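You operate a simulated robot arm through the tools that you are given. There is no shell and no other tool.

You run a simulated robot arm. Do the job below in one go: nothing can be reset, and whatever is moved stays where it is left.

## Task
Run the old sample out of the clarity tube, then flush it with the water cup.
Fine: all of the water, cup back; hold the blue button till the tube is empty each time. Set down upright: water cup.

Only the result counts: the job must be done as asked and must still hold three seconds after the hand-in. Knocking over, shifting, dropping, spilling or breaking anything else fails it.

## Robot
A 6-joint arm with a three-finger gripper, fixed in place. Base frame: the origin is on the floor under the middle of its stand, x ahead of it, y to its left, z up. Readings come in m, degrees, newtons and seconds.
It reaches about 1.213 m from its shoulder. Its first joint turns from -166.0 to 166.0 degrees. Payload 4.89 kg.
Tool frame: the origin (TCP) lies between the finger pads and is the grasp point; the fingertips stand 0.03 m ahead of it; z points along the fingers, y is the line along which they close. The gripper opens to 0.164 m; its body begins 0.125 m behind the TCP.
Orientation is that of the tool frame in the base frame, as [roll, pitch, yaw] about the fixed x, y, z axes, in that order (R = Rz(yaw) Ry(pitch) Rx(roll)). With the fingers straight down and closing along the base's y, the tool's x points along the base's -x, its y along +y and its z along -z.

## Interface
- The arm moves only by the tool nudge_tool. Its argument "steps" is a list of rows, each a list of 7 numbers: the turn, a rotation vector about the tool's x, y, z in units of 5 degrees (1.0 is 5 degrees), then the shift along the tool's x, y, z in units of 20 mm (1.0 is 20 mm), then the closure, from 0 (fully open) to 1 (shut). In form: [[rx, ry, rz, tx, ty, tz, fingers], ...]. A call has 1 to 20 rows; each row shifts and turns the commanded pose from where the row before left it, along the tool's axes as they then stand. A call with a number of a shift or a turn outside -1 to 1 is refused whole. A row lasts 0.2 s, in which the tool goes at most 0.05 m and 8.6 degrees; a call with a longer step from one row to the next is refused whole, and so is a gripper value outside its range. A pose out of reach is approached as far as the arm can. The call stops where the force on the tool passes 40 N (or 10 N more than at its start, if that is more) or the arm is blocked; 0.2 s more then pass. The fingers move at their own pace (about 0.108 m/s each) and stop on an object; they squeeze with about 42 N. The grip force told is the motor's: it shows also when the fingers shut on nothing. Time passes only in rows, and 0.2 s behind the last, so rows that do not move let the fingers close. The reply holds the time, the measured pose of the TCP, the force on the tool along the base axes, the opening and the grip force, in the units named above and with some noise, with the torque about the TCP (base axes, N m) and any sound that the robot's microphone picked up, and new pictures: "pictures" is both (left out), scene, wrist or none.
- Cameras (640 x 400 px; columns grow to the right, rows downward): "scene" is fixed at [0.2189, -0.6499, 1.6369]; the picture's right is [0.33, -0.95, 0.00], its down [-0.54, -0.19, -0.82] and it looks along [0.78, 0.27, -0.57] (base axes); focal length 334 px, centre (320, 200). "wrist" rides on the gripper at [0.076, -0.002, -0.152] in the tool frame; the picture's right is [0.02, 1.00, 0.00], its down [-0.88, 0.02, -0.47] and it looks along [-0.47, 0.01, 0.88] (tool axes); focal length 247 px, centre (320, 200). There is no depth. A picture from a camera that has moved, and an enlarged one, comes with that camera's place and axes in the base frame and with its lens.
- move_column(by): moves the trunk up (or, below 0, down) by that many m; the arm rides with it, the base frame stays. It gives what a move gives, with no picture.
- inspect(camera, box): a new picture of the part [left, top, right, bottom] of that camera's present view, enlarged. No time passes.
- job_done(): hands the job in; it is judged then, once.

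Places have to be worked out from the pictures, the camera data and where the tool is seen. Open the gripper and draw the arm clear of the work before you hand the job in, unless the task says otherwise.

The tools are called after ">>>" as name(argument=value, ...) on one line, values as JSON. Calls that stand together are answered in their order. nudge_tool: Moves the arm, as the interface text tells. Its arguments: {"type":"object","properties":{"steps":{"type":"array"},"pictures":{"type":"string","enum":["both","scene","wrist","none"]}},"required":["steps"]} The other tools are called the same way: move_column (by) moves the trunk up or down; inspect (camera, box) takes an enlarged picture of a part of a camera's view; job_done () hands the job in.

At the start:

```text
t: 0.0
tcp_pos: [0.5103, -0.3717, 1.39]
ee_rot: [180.0, 0.0, 180.0]
wrist_force: [-0.9, -0.8, -0.9]
torque: [0.02, 0.0, -0.03]
grip_width: 0.1641
gripper_force: 0.0
trunk travel left (down, up): [-0.175, 0.215]
```

scene: 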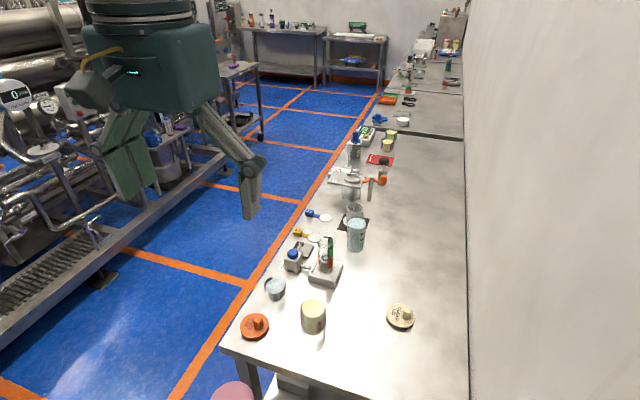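
wrist: 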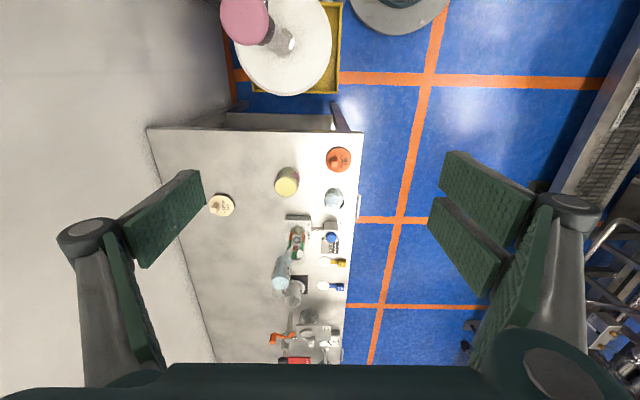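

I'll look closer at the bench to identify the clarity tube, the water cup and the blue button before moving anything.

>>> inspect(camera="scene", box=[220, 220, 440, 350])

>>> inspect(camera="scene", box=[280, 120, 440, 220])

>>> inspect(camera="wrist", box=[200, 130, 380, 250])

>>> inspect(camera="wrist", box=[240, 200, 380, 370])

```text
2.91 times, centred on (330, 285) of scene
camera zoom: at [0.2189, -0.6499, 1.6369], right [0.33, -0.95, 0.0], down [-0.54, -0.19, -0.82], along [0.78, 0.27, -0.57], focal length 972 px, centre (291, -47)
```

zoom: 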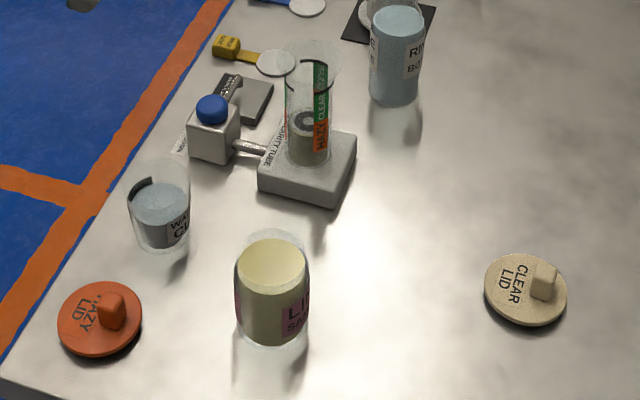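

```text
4.00 times, centred on (360, 170) of scene
camera zoom: at [0.2189, -0.6499, 1.6369], right [0.33, -0.95, 0.0], down [-0.54, -0.19, -0.82], along [0.78, 0.27, -0.57], focal length 1336 px, centre (160, 320)
```

zoom: 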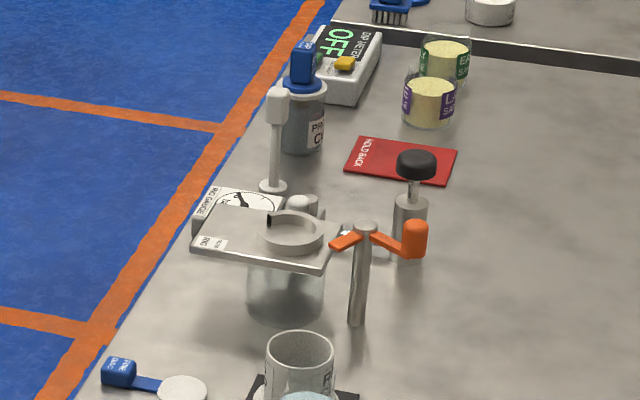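

```text
3.33 times, centred on (290, 190) of wrist
camera zoom: at [0.4326, -0.3739, 1.5413], right [-0.02, 1.0, 0.0], down [0.88, 0.02, 0.47], along [0.47, 0.01, -0.88], focal length 823 px, centre (420, 233)
```

zoom: 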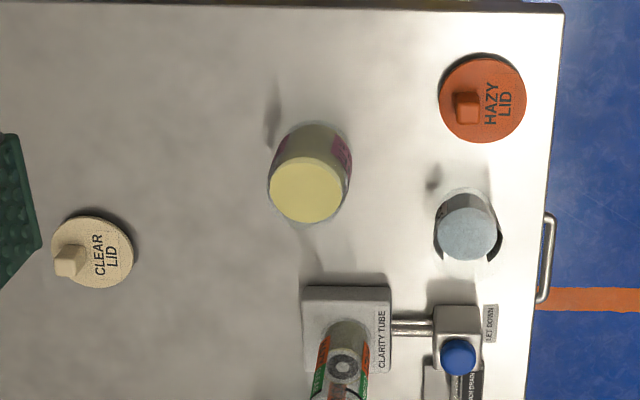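

```text
2.35 times, centred on (310, 285) of wrist
camera zoom: at [0.4326, -0.3739, 1.5413], right [-0.02, 1.0, 0.0], down [0.88, 0.02, 0.47], along [0.47, 0.01, -0.88], focal length 581 px, centre (344, 0)
```

zoom: 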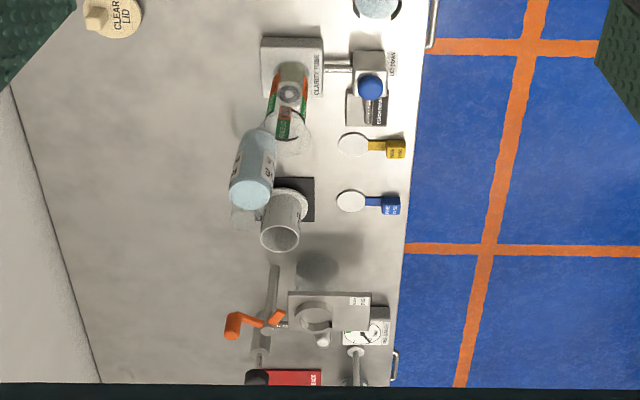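

The clarity tube stands on a grey base labelled CLARITY TUBE, with a blue-topped valve box beside it, and a cup labelled WA.. CU.. near it. I'll zoom in further to read labels and measure edges.

>>> inspect(camera="scene", box=[275, 230, 355, 290])

>>> inspect(camera="scene", box=[250, 265, 340, 335])

>>> inspect(camera="wrist", box=[280, 180, 360, 260])

>>> inspect(camera="wrist", box=[260, 210, 360, 310])

```text
6.67 times, centred on (315, 260) of scene
camera zoom: at [0.2189, -0.6499, 1.6369], right [0.33, -0.95, 0.0], down [-0.54, -0.19, -0.82], along [0.78, 0.27, -0.57], focal length 2227 px, centre (353, -200)
```

zoom: 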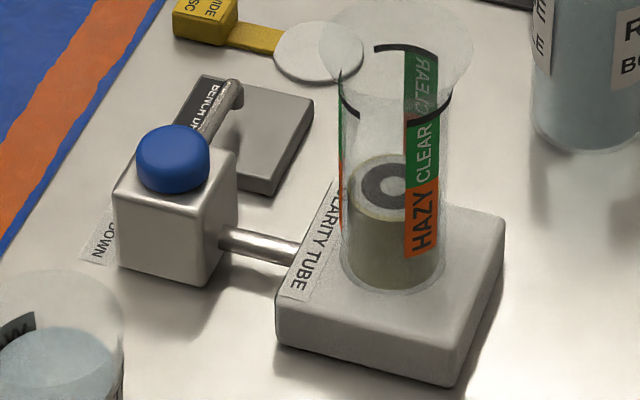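

```text
5.71 times, centred on (295, 300) of scene
camera zoom: at [0.2189, -0.6499, 1.6369], right [0.33, -0.95, 0.0], down [-0.54, -0.19, -0.82], along [0.78, 0.27, -0.57], focal length 1909 px, centre (463, -371)
```

zoom: 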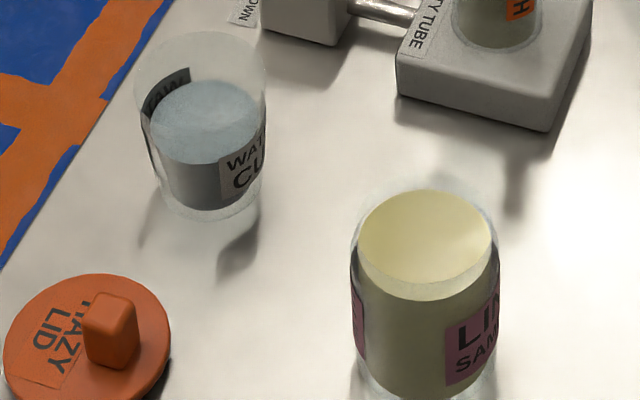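

```text
5.00 times, centred on (320, 220) of wrist
camera zoom: at [0.4326, -0.3739, 1.5413], right [-0.02, 1.0, 0.0], down [0.88, 0.02, 0.47], along [0.47, 0.01, -0.88], focal length 1235 px, centre (320, 100)
```

zoom: 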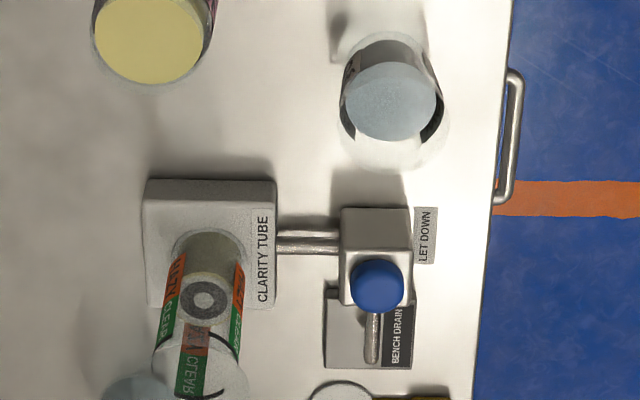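

```text
4.00 times, centred on (310, 260) of wrist
camera zoom: at [0.4326, -0.3739, 1.5413], right [-0.02, 1.0, 0.0], down [0.88, 0.02, 0.47], along [0.47, 0.01, -0.88], focal length 988 px, centre (360, -40)
```

zoom: 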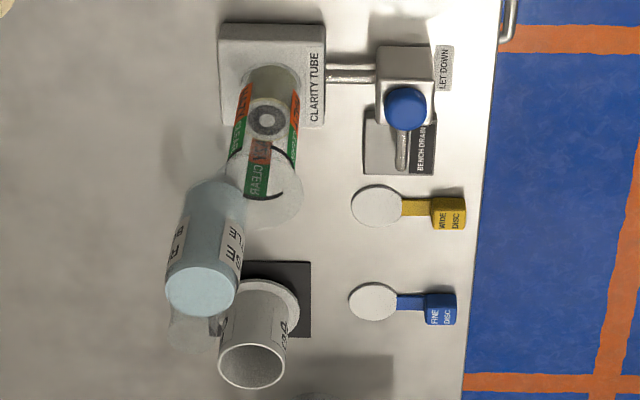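

Readable now: LET DOWN box with the blue button at about (0.893, -0.328, 0.925), tube rim near (0.902, -0.433, 1.00), and the water cup rim near (0.771, -0.324, 0.925). I'll move the tool closer over the area, staying well above everything, to refine the measurements.

>>> nudge_tool(steps=[[0, 0, 0, -1, 0.1, 0.7, 0], [0, 0, 0, -1, 0.1, 0.7, 0], [0, 0, 0, -1, 0.1, 0.7, 0], [0, 0, 0, -1, 0.1, 0.7, 0], [0, 0, 0, -1, 0.1, 0.7, 0], [0, 0, 0, -1, 0.1, 0.7, 0], [0, 0, 0, -1, 0.1, 0.7, 0], [0, 0, 0, -1, 0.1, 0.7, 0], [0, 0, 0, -1, 0.1, 0.7, 0], [0, 0, 0, -1, 0.1, 0.7, 0], [0, 0, 0, 0, 0, 0, 0]], pictures="both")

```text
t: 2.4
tcp_pos: [0.7098, -0.3516, 1.2486]
ee_rot: [-180.0, -0.1, 180.0]
wrist_force: [-0.1, -0.4, -1.1]
torque: [0.02, 0.07, -0.01]
grip_width: 0.164
gripper_force: 0.0
trunk travel left (down, up): [-0.175, 0.215]
camera wrist: at [0.6326, -0.3541, 1.4015], right [-0.02, 1.0, 0.0], down [0.88, 0.02, 0.47], along [0.47, 0.01, -0.88], focal length 247 px, centre (320, 200)
```

scene: 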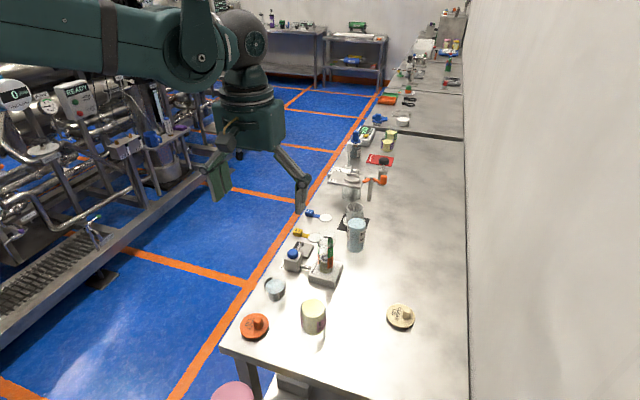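
wrist: 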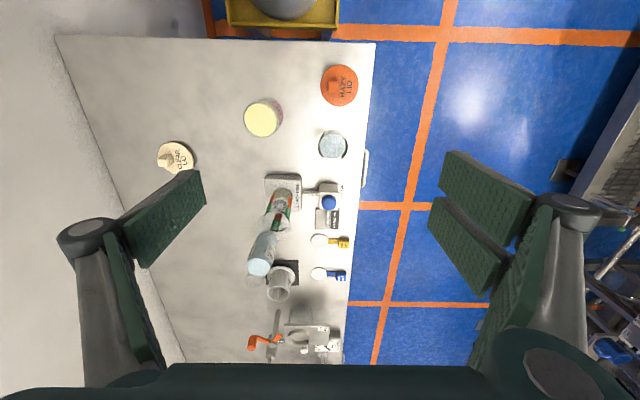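

The arm moved cleanly to (0.710, -0.352, 1.249). I'll zoom the wrist view here for a second bearing on the cup, button and tube.

>>> inspect(camera="wrist", box=[240, 110, 380, 250])

>>> inspect(camera="wrist", box=[290, 120, 370, 170])

>>> inspect(camera="wrist", box=[250, 165, 350, 245])

```text
2.86 times, centred on (310, 180) of wrist
camera zoom: at [0.6326, -0.3541, 1.4015], right [-0.02, 1.0, 0.0], down [0.88, 0.02, 0.47], along [0.47, 0.01, -0.88], focal length 706 px, centre (349, 257)
```

zoom: 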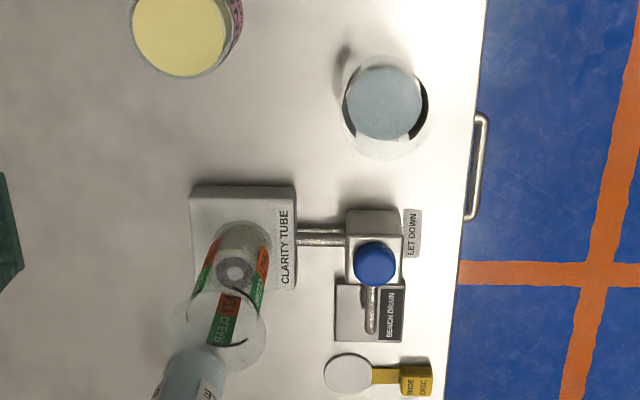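

```text
8.00 times, centred on (330, 145) of wrist
camera zoom: at [0.6326, -0.3541, 1.4015], right [-0.02, 1.0, 0.0], down [0.88, 0.02, 0.47], along [0.47, 0.01, -0.88], focal length 1976 px, centre (240, 640)
```

zoom: 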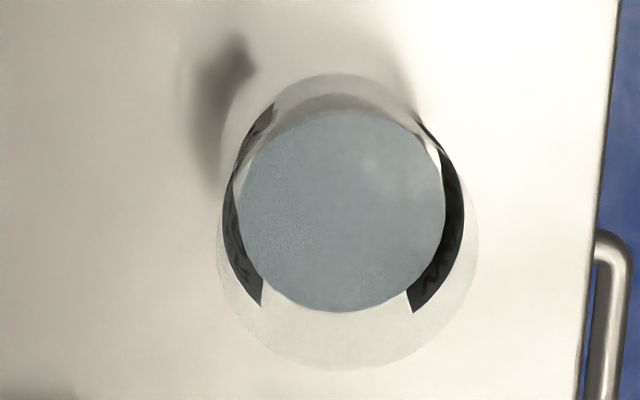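

```text
5.00 times, centred on (300, 205) of wrist
camera zoom: at [0.6326, -0.3541, 1.4015], right [-0.02, 1.0, 0.0], down [0.88, 0.02, 0.47], along [0.47, 0.01, -0.88], focal length 1235 px, centre (420, 175)
```

zoom: 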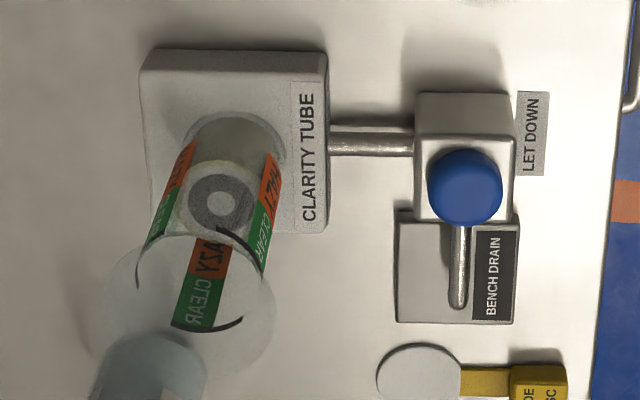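

Refined: cup axis near (0.776, -0.325) with the rim about 0.065 m across, and the bench top at roughly z 0.85–0.86. I'll close the fingers and hover above the blue button to check alignment and the closed gripper's width relative to the tube.

>>> nudge_tool(steps=[[0, 0, 0, -0.9, 0.1, 0.2, 1], [0, 0, 0, -0.9, 0.1, 0.2, 1], [0, 0, 0, -0.9, 0.1, 0.5, 1], [0, 0, 0, -0.9, 0.1, 0.5, 1], [0, 0, 0, -0.9, 0.1, 0.5, 1], [0, 0, 0, -0.9, 0.1, 0.8, 1], [0, 0, 0, -0.9, 0.2, 0.9, 1], [0, 0, 0, -0.9, 0.2, 0.9, 1], [0, 0, 0, -0.9, 0.2, 0.9, 1], [0, 0, 0, -0.9, 0, 0.9, 1], [0, 0, 0, 0, 0, 0, 1]], pictures="both")

```text
t: 4.8
tcp_pos: [0.8898, -0.329, 1.123]
ee_rot: [-180.0, 0.0, 180.0]
wrist_force: [0.5, 0.7, 0.0]
torque: [0.03, 0.1, 0.03]
grip_width: 0.0001
gripper_force: 42.4
trunk travel left (down, up): [-0.175, 0.215]
camera wrist: at [0.8133, -0.3308, 1.2746], right [-0.02, 1.0, 0.0], down [0.88, 0.02, 0.47], along [0.47, 0.01, -0.88], focal length 247 px, centre (320, 200)
```

scene: 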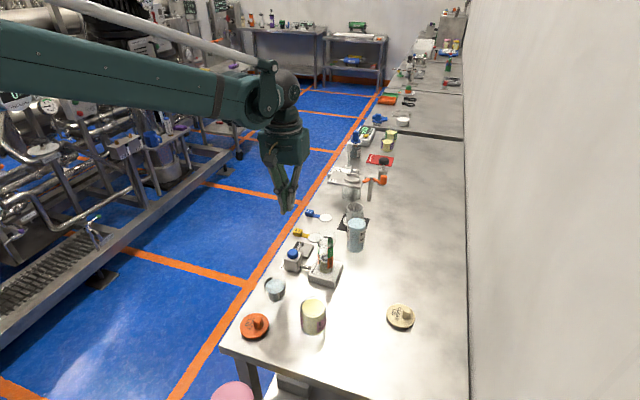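
wrist: 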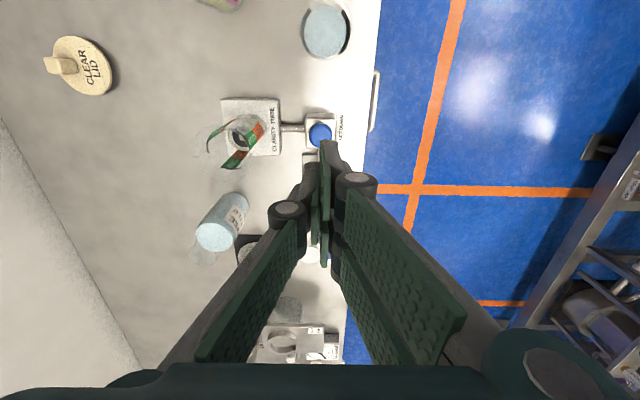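

The closed fingers are now above the button; I'll zoom in to see where the tips point relative to the button and how far the finger knuckles stick out toward the tube.

>>> inspect(camera="wrist", box=[260, 100, 380, 220])

>>> inspect(camera="scene", box=[220, 80, 380, 300])

```text
3.33 times, centred on (320, 160) of wrist
camera zoom: at [0.8133, -0.3308, 1.2746], right [-0.02, 1.0, 0.0], down [0.88, 0.02, 0.47], along [0.47, 0.01, -0.88], focal length 823 px, centre (320, 333)
```

zoom: 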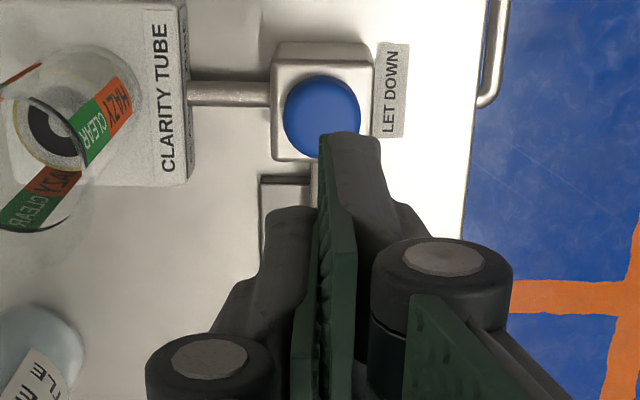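

```text
1.82 times, centred on (300, 190) of scene
camera zoom: at [0.2189, -0.6499, 1.6369], right [0.33, -0.95, 0.0], down [-0.54, -0.19, -0.82], along [0.78, 0.27, -0.57], focal length 607 px, centre (356, 218)
```

zoom: 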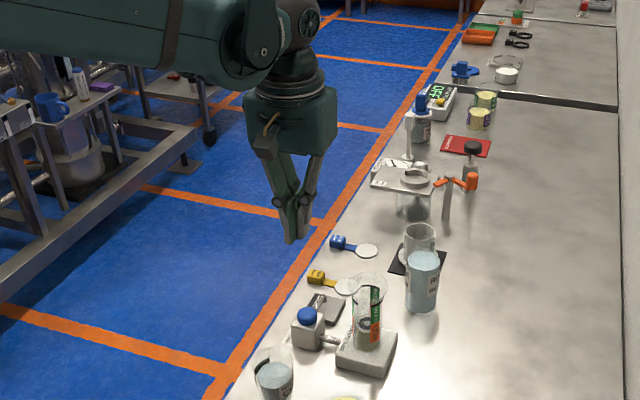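

Combining the wrist sightings, the button centre is at about (0.8996, -0.328, 0.909), and the closed tips cover it fine with the tube clear to the right. I'll descend to just above it.

>>> nudge_tool(steps=[[0, 0, 0, -0.12, 0.05, 1, 1], [0, 0, 0, -0.12, 0.05, 1, 1], [0, 0, 0, -0.12, 0.05, 1, 1], [0, 0, 0, -0.12, 0.05, 1, 1], [0, 0, 0, 0, 0, 1, 1], [0, 0, 0, 0, 0, 1, 1], [0, 0, 0, 0, 0, 1, 1], [0, 0, 0, 0, 0, 0.6, 1], [0, 0, 0, 0, 0, 0, 1]], pictures="both")

```text
t: 6.8
tcp_pos: [0.8981, -0.3222, 0.9707]
ee_rot: [179.9, 0.0, -180.0]
wrist_force: [-1.0, 0.3, -0.6]
torque: [0.01, 0.03, 0.05]
grip_width: 0.0
gripper_force: 41.9
trunk travel left (down, up): [-0.175, 0.215]
camera wrist: at [0.822, -0.3258, 1.1229], right [-0.02, 1.0, 0.0], down [0.88, 0.02, 0.47], along [0.47, 0.01, -0.88], focal length 247 px, centre (320, 200)
```

scene: 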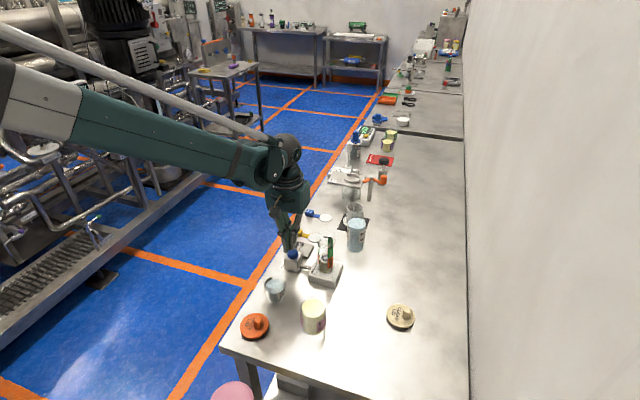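
wrist: 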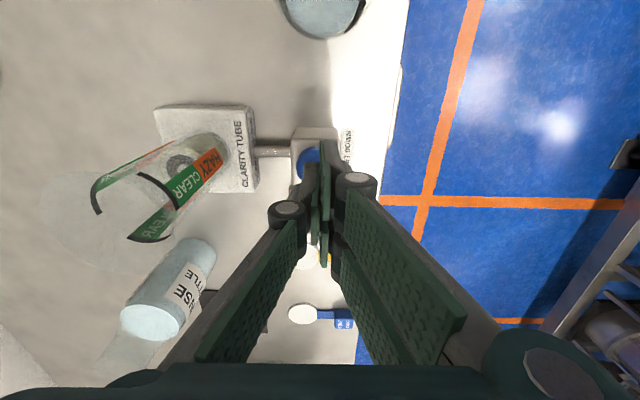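

>>> inspect(camera="wrist", box=[250, 100, 370, 200])

>>> inspect(camera="scene", box=[260, 200, 360, 300])

>>> inspect(camera="wrist", box=[20, 90, 280, 290])

```text
4.00 times, centred on (310, 150) of wrist
camera zoom: at [0.822, -0.3258, 1.1229], right [-0.02, 1.0, 0.0], down [0.88, 0.02, 0.47], along [0.47, 0.01, -0.88], focal length 988 px, centre (360, 400)
```

zoom: 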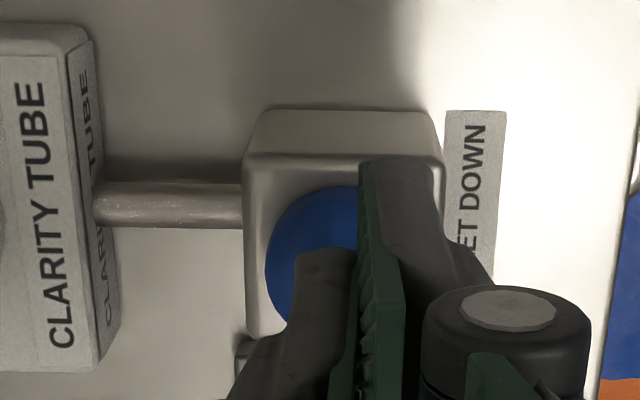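

```text
4.00 times, centred on (310, 250) of scene
camera zoom: at [0.2189, -0.6499, 1.6369], right [0.33, -0.95, 0.0], down [-0.54, -0.19, -0.82], along [0.78, 0.27, -0.57], focal length 1336 px, centre (360, 0)
```

zoom: 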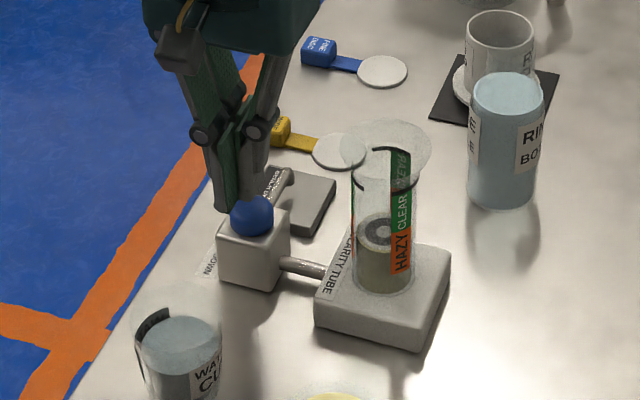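

```text
2.00 times, centred on (150, 190) of wrist
camera zoom: at [0.822, -0.3258, 1.1229], right [-0.02, 1.0, 0.0], down [0.88, 0.02, 0.47], along [0.47, 0.01, -0.88], focal length 494 px, centre (660, 220)
```

zoom: 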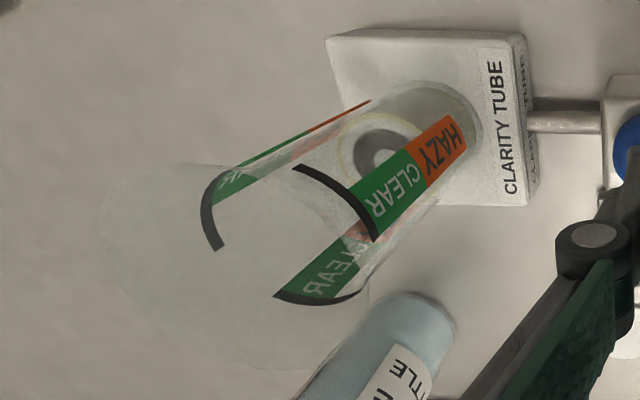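

The tips hover about 2 cm over the button, and the scene view shows the tube and the old sample clearly. I'll descend in small steps to feel the contact.

>>> nudge_tool(steps=[[0, 0, 0, -0.05, -0.1, 0.25, 1], [0, 0, 0, -0.05, -0.1, 0.25, 1], [0, 0, 0, 0, 0, 0.25, 1], [0, 0, 0, 0, 0, 0.25, 1], [0, 0, 0, 0, 0, 0, 1]], pictures="scene")

```text
t: 8.0
tcp_pos: [0.9012, -0.3288, 0.9525]
ee_rot: [180.0, 0.0, 179.9]
wrist_force: [0.3, 0.2, 1.1]
torque: [0.02, -0.02, 0.01]
grip_width: 0.0059
gripper_force: 45.1
trunk travel left (down, up): [-0.175, 0.215]
```

scene: 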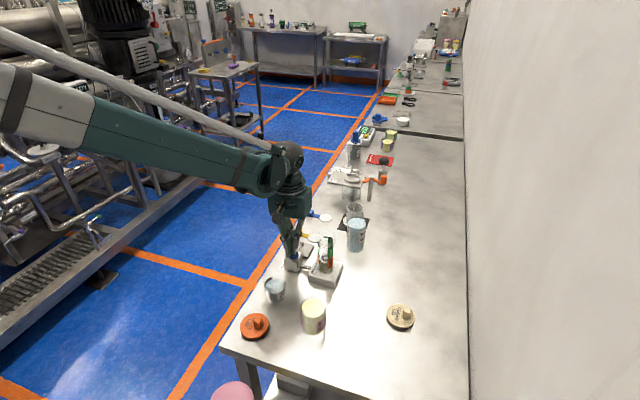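

Grip width went to 6 mm, so the tips have just touched the button dome. I'll push on a few millimetres at a time and watch force and sound.

>>> nudge_tool(steps=[[0, 0, 0, 0, 0, 0.15, 1], [0, 0, 0, 0, 0, 0.15, 1], [0, 0, 0, 0, 0, 0, 1]], pictures="none")

>>> inspect(camera="scene", box=[270, 220, 360, 290])

```text
t: 8.8
tcp_pos: [0.9007, -0.3298, 0.9459]
ee_rot: [-179.9, 0.0, 180.0]
wrist_force: [1.3, 0.2, 3.4]
torque: [0.0, -0.02, -0.02]
grip_width: 0.0061
gripper_force: 44.9
trunk travel left (down, up): [-0.175, 0.215]
```

```text
5.71 times, centred on (315, 255) of scene
camera zoom: at [0.2189, -0.6499, 1.6369], right [0.33, -0.95, 0.0], down [-0.54, -0.19, -0.82], along [0.78, 0.27, -0.57], focal length 1909 px, centre (349, -114)
```

zoom: 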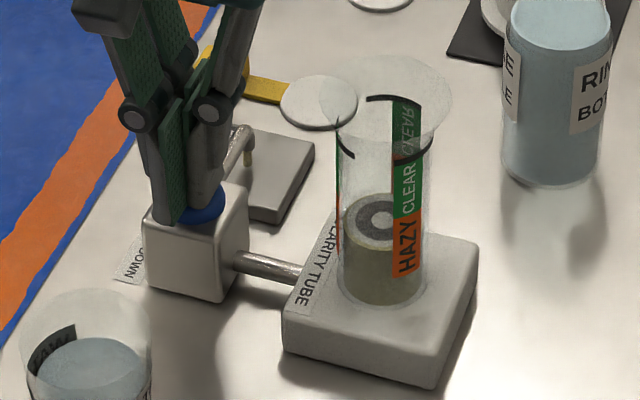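

The button is yielding (3.4 N) and what looks like a yellowish stream appears under the bench-drain spout. I'll hold here for a couple of seconds and check the tube level.

>>> nudge_tool(steps=[[0, 0, 0, 0, 0, 0, 1], [0, 0, 0, 0, 0, 0, 1], [0, 0, 0, 0, 0, 0, 1], [0, 0, 0, 0, 0, 0, 1], [0, 0, 0, 0, 0, 0, 1], [0, 0, 0, 0, 0, 0, 1], [0, 0, 0, 0, 0, 0, 1], [0, 0, 0, 0, 0, 0, 1], [0, 0, 0, 0, 0, 0, 1], [0, 0, 0, 0, 0, 0, 1]], pictures="none")

>>> inspect(camera="scene", box=[270, 220, 360, 290])

```text
t: 11.0
tcp_pos: [0.9008, -0.3278, 0.9448]
ee_rot: [-180.0, 0.1, 180.0]
wrist_force: [-0.3, -0.6, 3.1]
torque: [-0.01, -0.02, -0.01]
grip_width: 0.0061
gripper_force: 44.8
trunk travel left (down, up): [-0.175, 0.215]
```

```text
5.71 times, centred on (315, 255) of scene
camera zoom: at [0.2189, -0.6499, 1.6369], right [0.33, -0.95, 0.0], down [-0.54, -0.19, -0.82], along [0.78, 0.27, -0.57], focal length 1909 px, centre (349, -114)
```

zoom: 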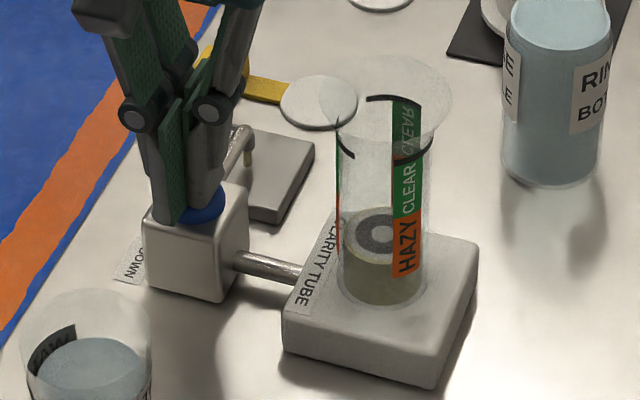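

The level is falling steadily. I'll keep the button held.

>>> nudge_tool(steps=[[0, 0, 0, 0, 0, 0, 1], [0, 0, 0, 0, 0, 0, 1], [0, 0, 0, 0, 0, 0, 1], [0, 0, 0, 0, 0, 0, 1], [0, 0, 0, 0, 0, 0, 1], [0, 0, 0, 0, 0, 0, 1], [0, 0, 0, 0, 0, 0, 1], [0, 0, 0, 0, 0, 0, 1], [0, 0, 0, 0, 0, 0, 1], [0, 0, 0, 0, 0, 0, 1], [0, 0, 0, 0, 0, 0, 1], [0, 0, 0, 0, 0, 0, 1], [0, 0, 0, 0, 0, 0, 1], [0, 0, 0, 0, 0, 0, 1], [0, 0, 0, 0, 0, 0, 1], [0, 0, 0, 0, 0, 0, 1], [0, 0, 0, 0, 0, 0, 1], [0, 0, 0, 0, 0, 0, 1], [0, 0, 0, 0, 0, 0, 1], [0, 0, 0, 0, 0, 0, 1]], pictures="none")

>>> inspect(camera="scene", box=[270, 220, 360, 290])

```text
t: 15.2
tcp_pos: [0.9006, -0.3291, 0.9448]
ee_rot: [-180.0, 0.0, 180.0]
wrist_force: [0.2, -0.5, 2.6]
torque: [-0.01, -0.03, 0.0]
grip_width: 0.0063
gripper_force: 44.7
trunk travel left (down, up): [-0.175, 0.215]
```

```text
5.71 times, centred on (315, 255) of scene
camera zoom: at [0.2189, -0.6499, 1.6369], right [0.33, -0.95, 0.0], down [-0.54, -0.19, -0.82], along [0.78, 0.27, -0.57], focal length 1909 px, centre (349, -114)
```

zoom: 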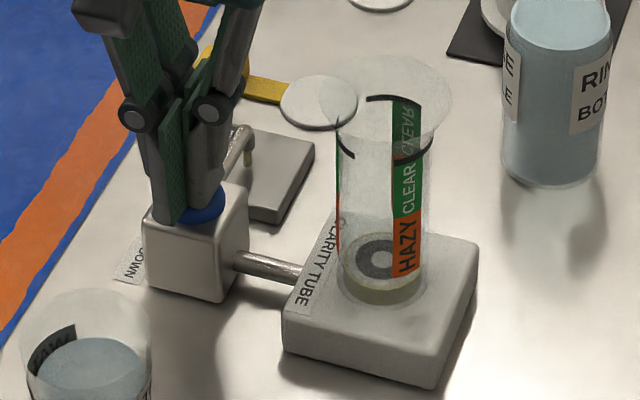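

The level is down to a shallow layer. Holding on longer until it's fully empty.

>>> nudge_tool(steps=[[0, 0, 0, 0, 0, 0, 1], [0, 0, 0, 0, 0, 0, 1], [0, 0, 0, 0, 0, 0, 1], [0, 0, 0, 0, 0, 0, 1], [0, 0, 0, 0, 0, 0, 1], [0, 0, 0, 0, 0, 0, 1], [0, 0, 0, 0, 0, 0, 1], [0, 0, 0, 0, 0, 0, 1], [0, 0, 0, 0, 0, 0, 1], [0, 0, 0, 0, 0, 0, 1], [0, 0, 0, 0, 0, 0, 1], [0, 0, 0, 0, 0, 0, 1], [0, 0, 0, 0, 0, 0, 1], [0, 0, 0, 0, 0, 0, 1], [0, 0, 0, 0, 0, 0, 1], [0, 0, 0, 0, 0, 0, 1], [0, 0, 0, 0, 0, 0, 1], [0, 0, 0, 0, 0, 0, 1]], pictures="none")

>>> inspect(camera="scene", box=[270, 220, 360, 290])

```text
t: 19.0
tcp_pos: [0.9021, -0.3301, 0.9444]
ee_rot: [180.0, 0.0, -180.0]
wrist_force: [-0.4, 0.1, 3.1]
torque: [-0.01, -0.01, 0.02]
grip_width: 0.0061
gripper_force: 45.2
trunk travel left (down, up): [-0.175, 0.215]
```

```text
5.71 times, centred on (315, 255) of scene
camera zoom: at [0.2189, -0.6499, 1.6369], right [0.33, -0.95, 0.0], down [-0.54, -0.19, -0.82], along [0.78, 0.27, -0.57], focal length 1909 px, centre (349, -114)
```

zoom: 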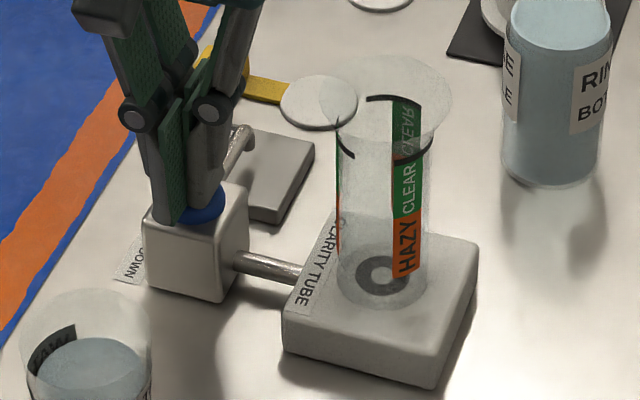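

The tube looks empty and the stream at the spout has stopped. I'll hold another two seconds for good measure and check close up.

>>> nudge_tool(steps=[[0, 0, 0, 0, 0, 0, 1], [0, 0, 0, 0, 0, 0, 1], [0, 0, 0, 0, 0, 0, 1], [0, 0, 0, 0, 0, 0, 1], [0, 0, 0, 0, 0, 0, 1], [0, 0, 0, 0, 0, 0, 1], [0, 0, 0, 0, 0, 0, 1], [0, 0, 0, 0, 0, 0, 1], [0, 0, 0, 0, 0, 0, 1], [0, 0, 0, 0, 0, 0, 1]], pictures="none")

>>> inspect(camera="scene", box=[295, 225, 350, 285])

>>> inspect(camera="wrist", box=[0, 80, 300, 300])

```text
t: 21.2
tcp_pos: [0.9007, -0.3289, 0.9463]
ee_rot: [-180.0, 0.0, 179.9]
wrist_force: [-0.7, -0.7, 3.2]
torque: [0.0, 0.0, -0.02]
grip_width: 0.0063
gripper_force: 44.8
trunk travel left (down, up): [-0.175, 0.215]
```

```text
6.67 times, centred on (322, 255) of scene
camera zoom: at [0.2189, -0.6499, 1.6369], right [0.33, -0.95, 0.0], down [-0.54, -0.19, -0.82], along [0.78, 0.27, -0.57], focal length 2227 px, centre (303, -167)
```

zoom: 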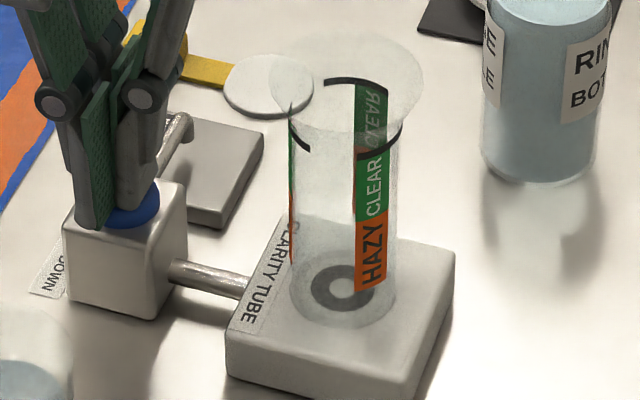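

```text
1.82 times, centred on (150, 190) of wrist
camera zoom: at [0.8241, -0.3304, 1.0972], right [-0.02, 1.0, 0.0], down [0.88, 0.02, 0.47], along [0.47, 0.01, -0.88], focal length 449 px, centre (629, 218)
```

zoom: 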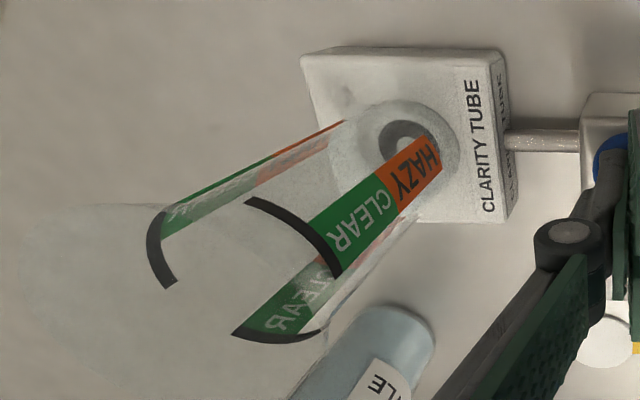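

The tube is empty (only the ring mark at the bottom is visible) and the drain has stopped. I'll release the button by raising straight up, then shift toward the aisle side above the water cup.

>>> nudge_tool(steps=[[0, 0, 0, 0, 0, -0.5, 1], [0, 0, 0, 0, 0, -1, 1], [0, 0, 0, 0, 0, -1, 1], [0, 0, 0, 0, 0, -1, 1], [0, 0, 0, 0, 0, -1, 1], [0, 0, 0, 0, 0, -1, 1], [0, 0, 0, 0, 0, -1, 1], [0, 0, 0, 0, 0, -1, 1], [0, 0, 0, 0, 0, -1, 1], [0, 0, 0, 0, 0, -1, 1], [0, 0, 0, 0.9, 0.92, 0, 1], [0, 0, 0, 0.9, 0.92, 0, 1], [0, 0, 0, 0.9, 0.92, 0, 1], [0, 0, 0, 0.9, 0.92, 0, 1], [0, 0, 0, 0.9, 0.92, 0, 1], [0, 0, 0, 0.9, 0.92, 0, 1], [0, 0, 0, 0.9, 0.92, 0, 1], [0, 0, 0, 0, 0, 0, 1]], pictures="both")

```text
t: 25.0
tcp_pos: [0.7757, -0.2011, 1.1364]
ee_rot: [179.9, 0.0, 179.9]
wrist_force: [0.0, 0.8, 0.1]
torque: [-0.05, -0.09, 0.03]
grip_width: 0.0
gripper_force: 45.2
trunk travel left (down, up): [-0.175, 0.215]
camera wrist: at [0.6983, -0.2021, 1.2885], right [-0.02, 1.0, 0.0], down [0.88, 0.02, 0.47], along [0.47, 0.01, -0.88], focal length 247 px, centre (320, 200)
```

scene: 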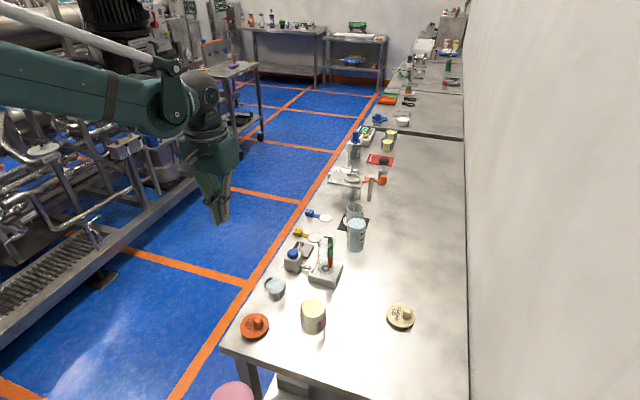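
wrist: 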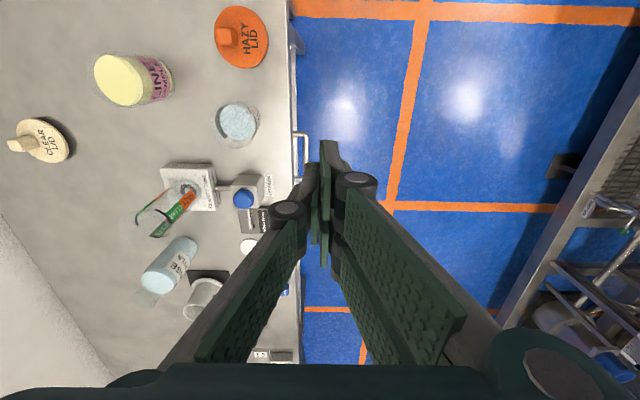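

Button released; the tool is over the aisle at (0.776, -0.201, 1.136). I'll now turn the tool −90° about its own z so that the fingers close along base x, opening the fingers partway.

>>> nudge_tool(steps=[[0, 0, -1, 0, 0, 0, 0.45], [0, 0, -1, 0, 0, 0, 0.45], [0, 0, -1, 0, 0, 0, 0.45], [0, 0, -1, 0, 0, 0, 0.45], [0, 0, -1, 0, 0, 0, 0.45], [0, 0, -1, 0, 0, 0, 0.45], [0, 0, -1, 0, 0, 0, 0.45], [0, 0, -1, 0, 0, 0, 0.45], [0, 0, -1, 0, 0, 0, 0.45], [0, 0, -1, 0, 0, 0, 0.45], [0, 0, -1, 0, 0, 0, 0.45], [0, 0, -1, 0, 0, 0, 0.45], [0, 0, -1, 0, 0, 0, 0.45], [0, 0, -1, 0, 0, 0, 0.45], [0, 0, -1, 0, 0, 0, 0.45], [0, 0, -1, 0, 0, 0, 0.45], [0, 0, -1, 0, 0, 0, 0.45], [0, 0, -1, 0, 0, 0, 0.45]], pictures="both")

```text
t: 28.8
tcp_pos: [0.7743, -0.1995, 1.1351]
ee_rot: [180.0, 0.0, -89.8]
wrist_force: [0.5, -0.8, -1.2]
torque: [-0.03, -0.02, 0.01]
grip_width: 0.0904
gripper_force: 0.1
trunk travel left (down, up): [-0.175, 0.215]
camera wrist: at [0.7765, -0.2757, 1.2874], right [-1.0, -0.02, 0.0], down [-0.02, 0.88, 0.47], along [-0.01, 0.47, -0.88], focal length 247 px, centre (320, 200)
```

scene: 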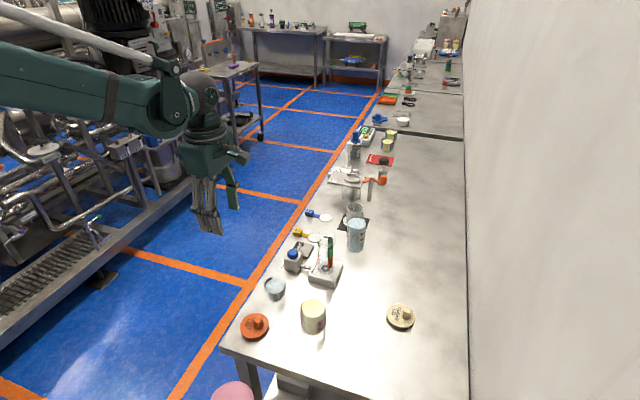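
wrist: 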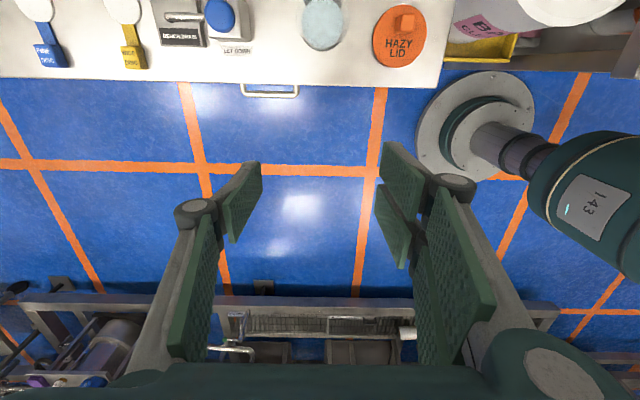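

Fingers are now closing along base x with a 0.09 m opening. Next I'll pitch the tool 70° about its y so that the fingers point toward −y, 20° below horizontal.

>>> nudge_tool(steps=[[0, 1, 0, 0, 0, 0, 0.45], [0, 1, 0, 0, 0, 0, 0.45], [0, 1, 0, 0, 0, 0, 0.45], [0, 1, 0, 0, 0, 0, 0.45], [0, 1, 0, 0, 0, 0, 0.45], [0, 1, 0, 0, 0, 0, 0.45], [0, 1, 0, 0, 0, 0, 0.45], [0, 1, 0, 0, 0, 0, 0.45], [0, 1, 0, 0, 0, 0, 0.45], [0, 1, 0, 0, 0, 0, 0.45], [0, 1, 0, 0, 0, 0, 0.45], [0, 1, 0, 0, 0, 0, 0.45], [0, 1, 0, 0, 0, 0, 0.45], [0, 1, 0, 0, 0, 0, 0.45], [0, 0, 0, 0, 0, 0, 0.45]], pictures="both")

```text
t: 32.0
tcp_pos: [0.7743, -0.1991, 1.1355]
ee_rot: [180.0, -70.1, -90.0]
wrist_force: [0.3, 0.0, -0.2]
torque: [-0.03, 0.03, -0.06]
grip_width: 0.0902
gripper_force: 0.1
trunk travel left (down, up): [-0.175, 0.215]
camera wrist: at [0.777, -0.0819, 1.2587], right [-1.0, -0.01, 0.02], down [-0.02, 0.75, -0.67], along [-0.01, -0.67, -0.75], focal length 247 px, centre (320, 200)
```

scene: 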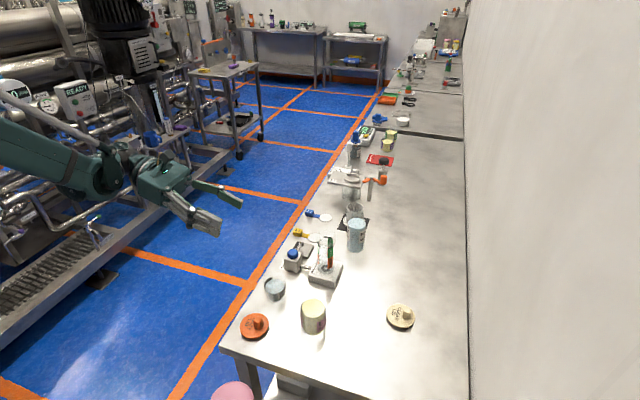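
wrist: 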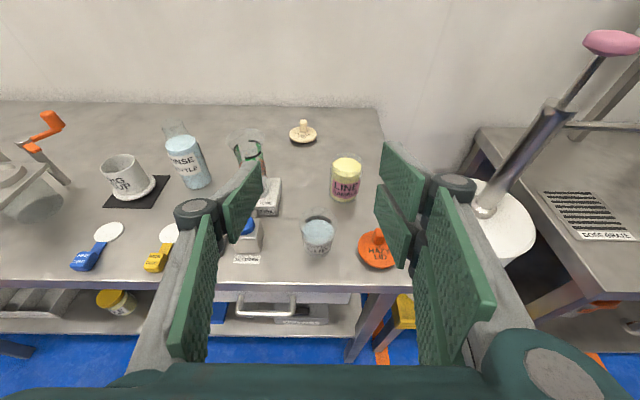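

The pose is right and the cup sits straight ahead of the gripper. I'll zoom in on it to refine its location before descending.

>>> inspect(camera="wrist", box=[280, 200, 360, 260])

>>> inspect(camera="wrist", box=[200, 120, 320, 240])

```text
6.67 times, centred on (320, 230) of wrist
camera zoom: at [0.777, -0.0819, 1.2587], right [-1.0, -0.01, 0.02], down [-0.02, 0.75, -0.67], along [-0.01, -0.67, -0.75], focal length 1646 px, centre (320, 0)
```

zoom: 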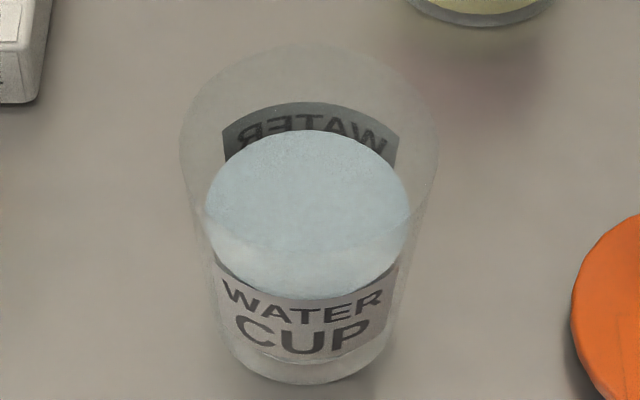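

```text
3.33 times, centred on (260, 180) of wrist
camera zoom: at [0.777, -0.0819, 1.2587], right [-1.0, -0.01, 0.02], down [-0.02, 0.75, -0.67], along [-0.01, -0.67, -0.75], focal length 823 px, centre (520, 267)
```

zoom: 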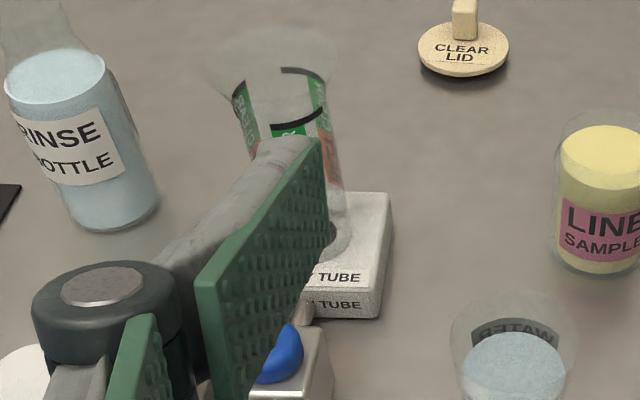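

Cup geometry: axis at about (0.773, -0.327), base radius ~0.024, rim radius ~0.033, rim z ~0.93, so walls taper about 7°. I'll roll the tool 6° so the two-finger side lies flush with the tapered wall, then descend outside the bench edge to z 0.94.

>>> nudge_tool(steps=[[0, 0, 0.6, 0, 0, 0, 0.45], [0, 0, 0.6, 0, 0, 0, 0.45], [0, 0, 0, -0.897, 0.094, 0.38, 0.45], [0, 0, 0, -0.897, 0.094, 0.38, 0.45], [0, 0, 0, -0.897, 0.094, 0.38, 0.45], [0, 0, 0, -0.897, 0.094, 0.38, 0.45], [0, 0, 0, -0.897, 0.094, 0.38, 0.45], [0, 0, 0, -0.897, 0.094, 0.38, 0.45], [0, 0, 0, -0.897, 0.094, 0.38, 0.45], [0, 0, 0, -0.897, 0.094, 0.38, 0.45], [0, 0, 0, -0.897, 0.094, 0.38, 0.45], [0, 0, 0, -0.897, 0.094, 0.38, 0.45], [0, 0, 0, 0, 0, 0, 0.45]], pictures="both")

```text
t: 34.8
tcp_pos: [0.7752, -0.2073, 0.9401]
ee_rot: [-164.0, -69.3, -107.1]
wrist_force: [-0.2, 0.4, 0.0]
torque: [0.01, 0.03, -0.05]
grip_width: 0.0901
gripper_force: 0.1
trunk travel left (down, up): [-0.175, 0.215]
camera wrist: at [0.7686, -0.0911, 1.0632], right [-1.0, 0.03, -0.08], down [0.07, 0.74, -0.66], along [0.04, -0.67, -0.74], focal length 247 px, centre (320, 200)
```

scene: 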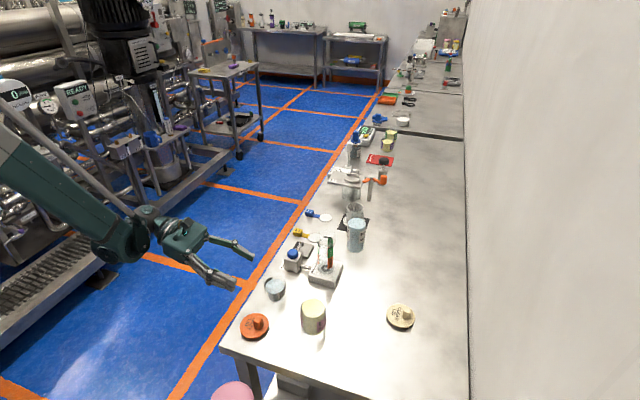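
wrist: 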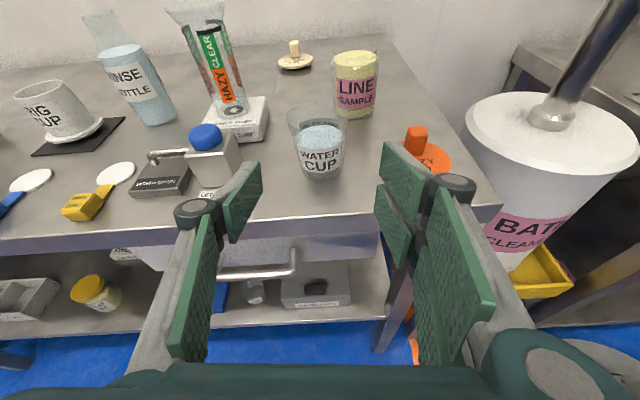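

Good view: the cup is between the finger lines, with the valve box to its left and the hazy lid to the right. Zooming to refine the cup and the finger clearance.

>>> inspect(camera="wrist", box=[250, 90, 390, 200])

>>> inspect(camera="wrist", box=[150, 0, 300, 130])

>>> inspect(camera="scene", box=[180, 220, 320, 330])

```text
3.64 times, centred on (320, 145) of wrist
camera zoom: at [0.7686, -0.0911, 1.0632], right [-1.0, 0.03, -0.08], down [0.07, 0.74, -0.66], along [0.04, -0.67, -0.74], focal length 898 px, centre (320, 400)
```

zoom: 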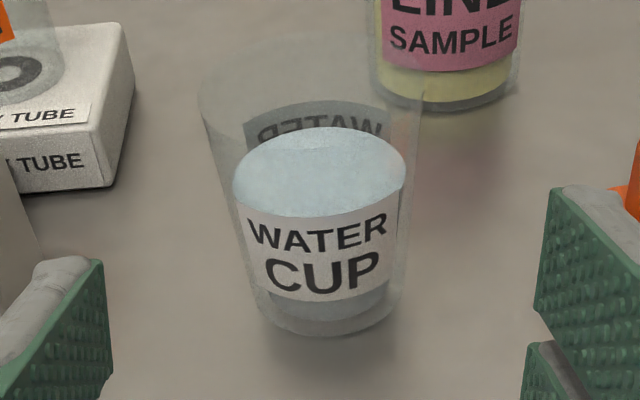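

```text
3.08 times, centred on (225, 65) of wrist
camera zoom: at [0.7686, -0.0911, 1.0632], right [-1.0, 0.03, -0.08], down [0.07, 0.74, -0.66], along [0.04, -0.67, -0.74], focal length 760 px, centre (612, 615)
```

zoom: 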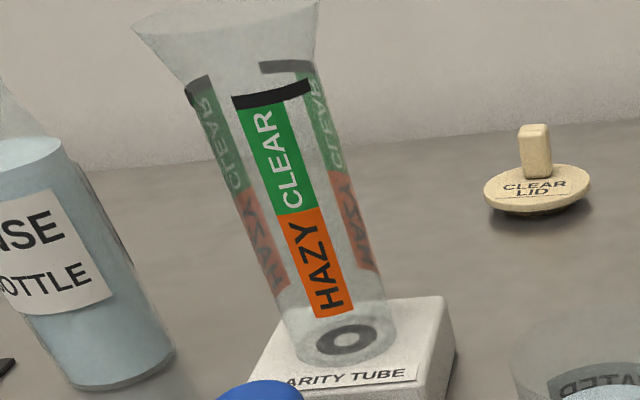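

```text
3.64 times, centred on (250, 275) of scene
camera zoom: at [0.2189, -0.6499, 1.6369], right [0.33, -0.95, 0.0], down [-0.54, -0.19, -0.82], along [0.78, 0.27, -0.57], focal length 1215 px, centre (574, -73)
```

zoom: 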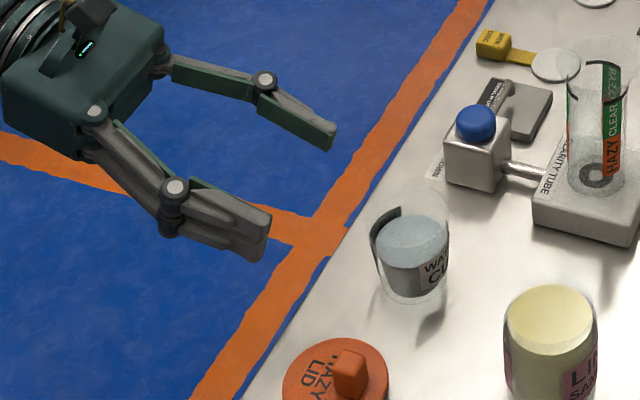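

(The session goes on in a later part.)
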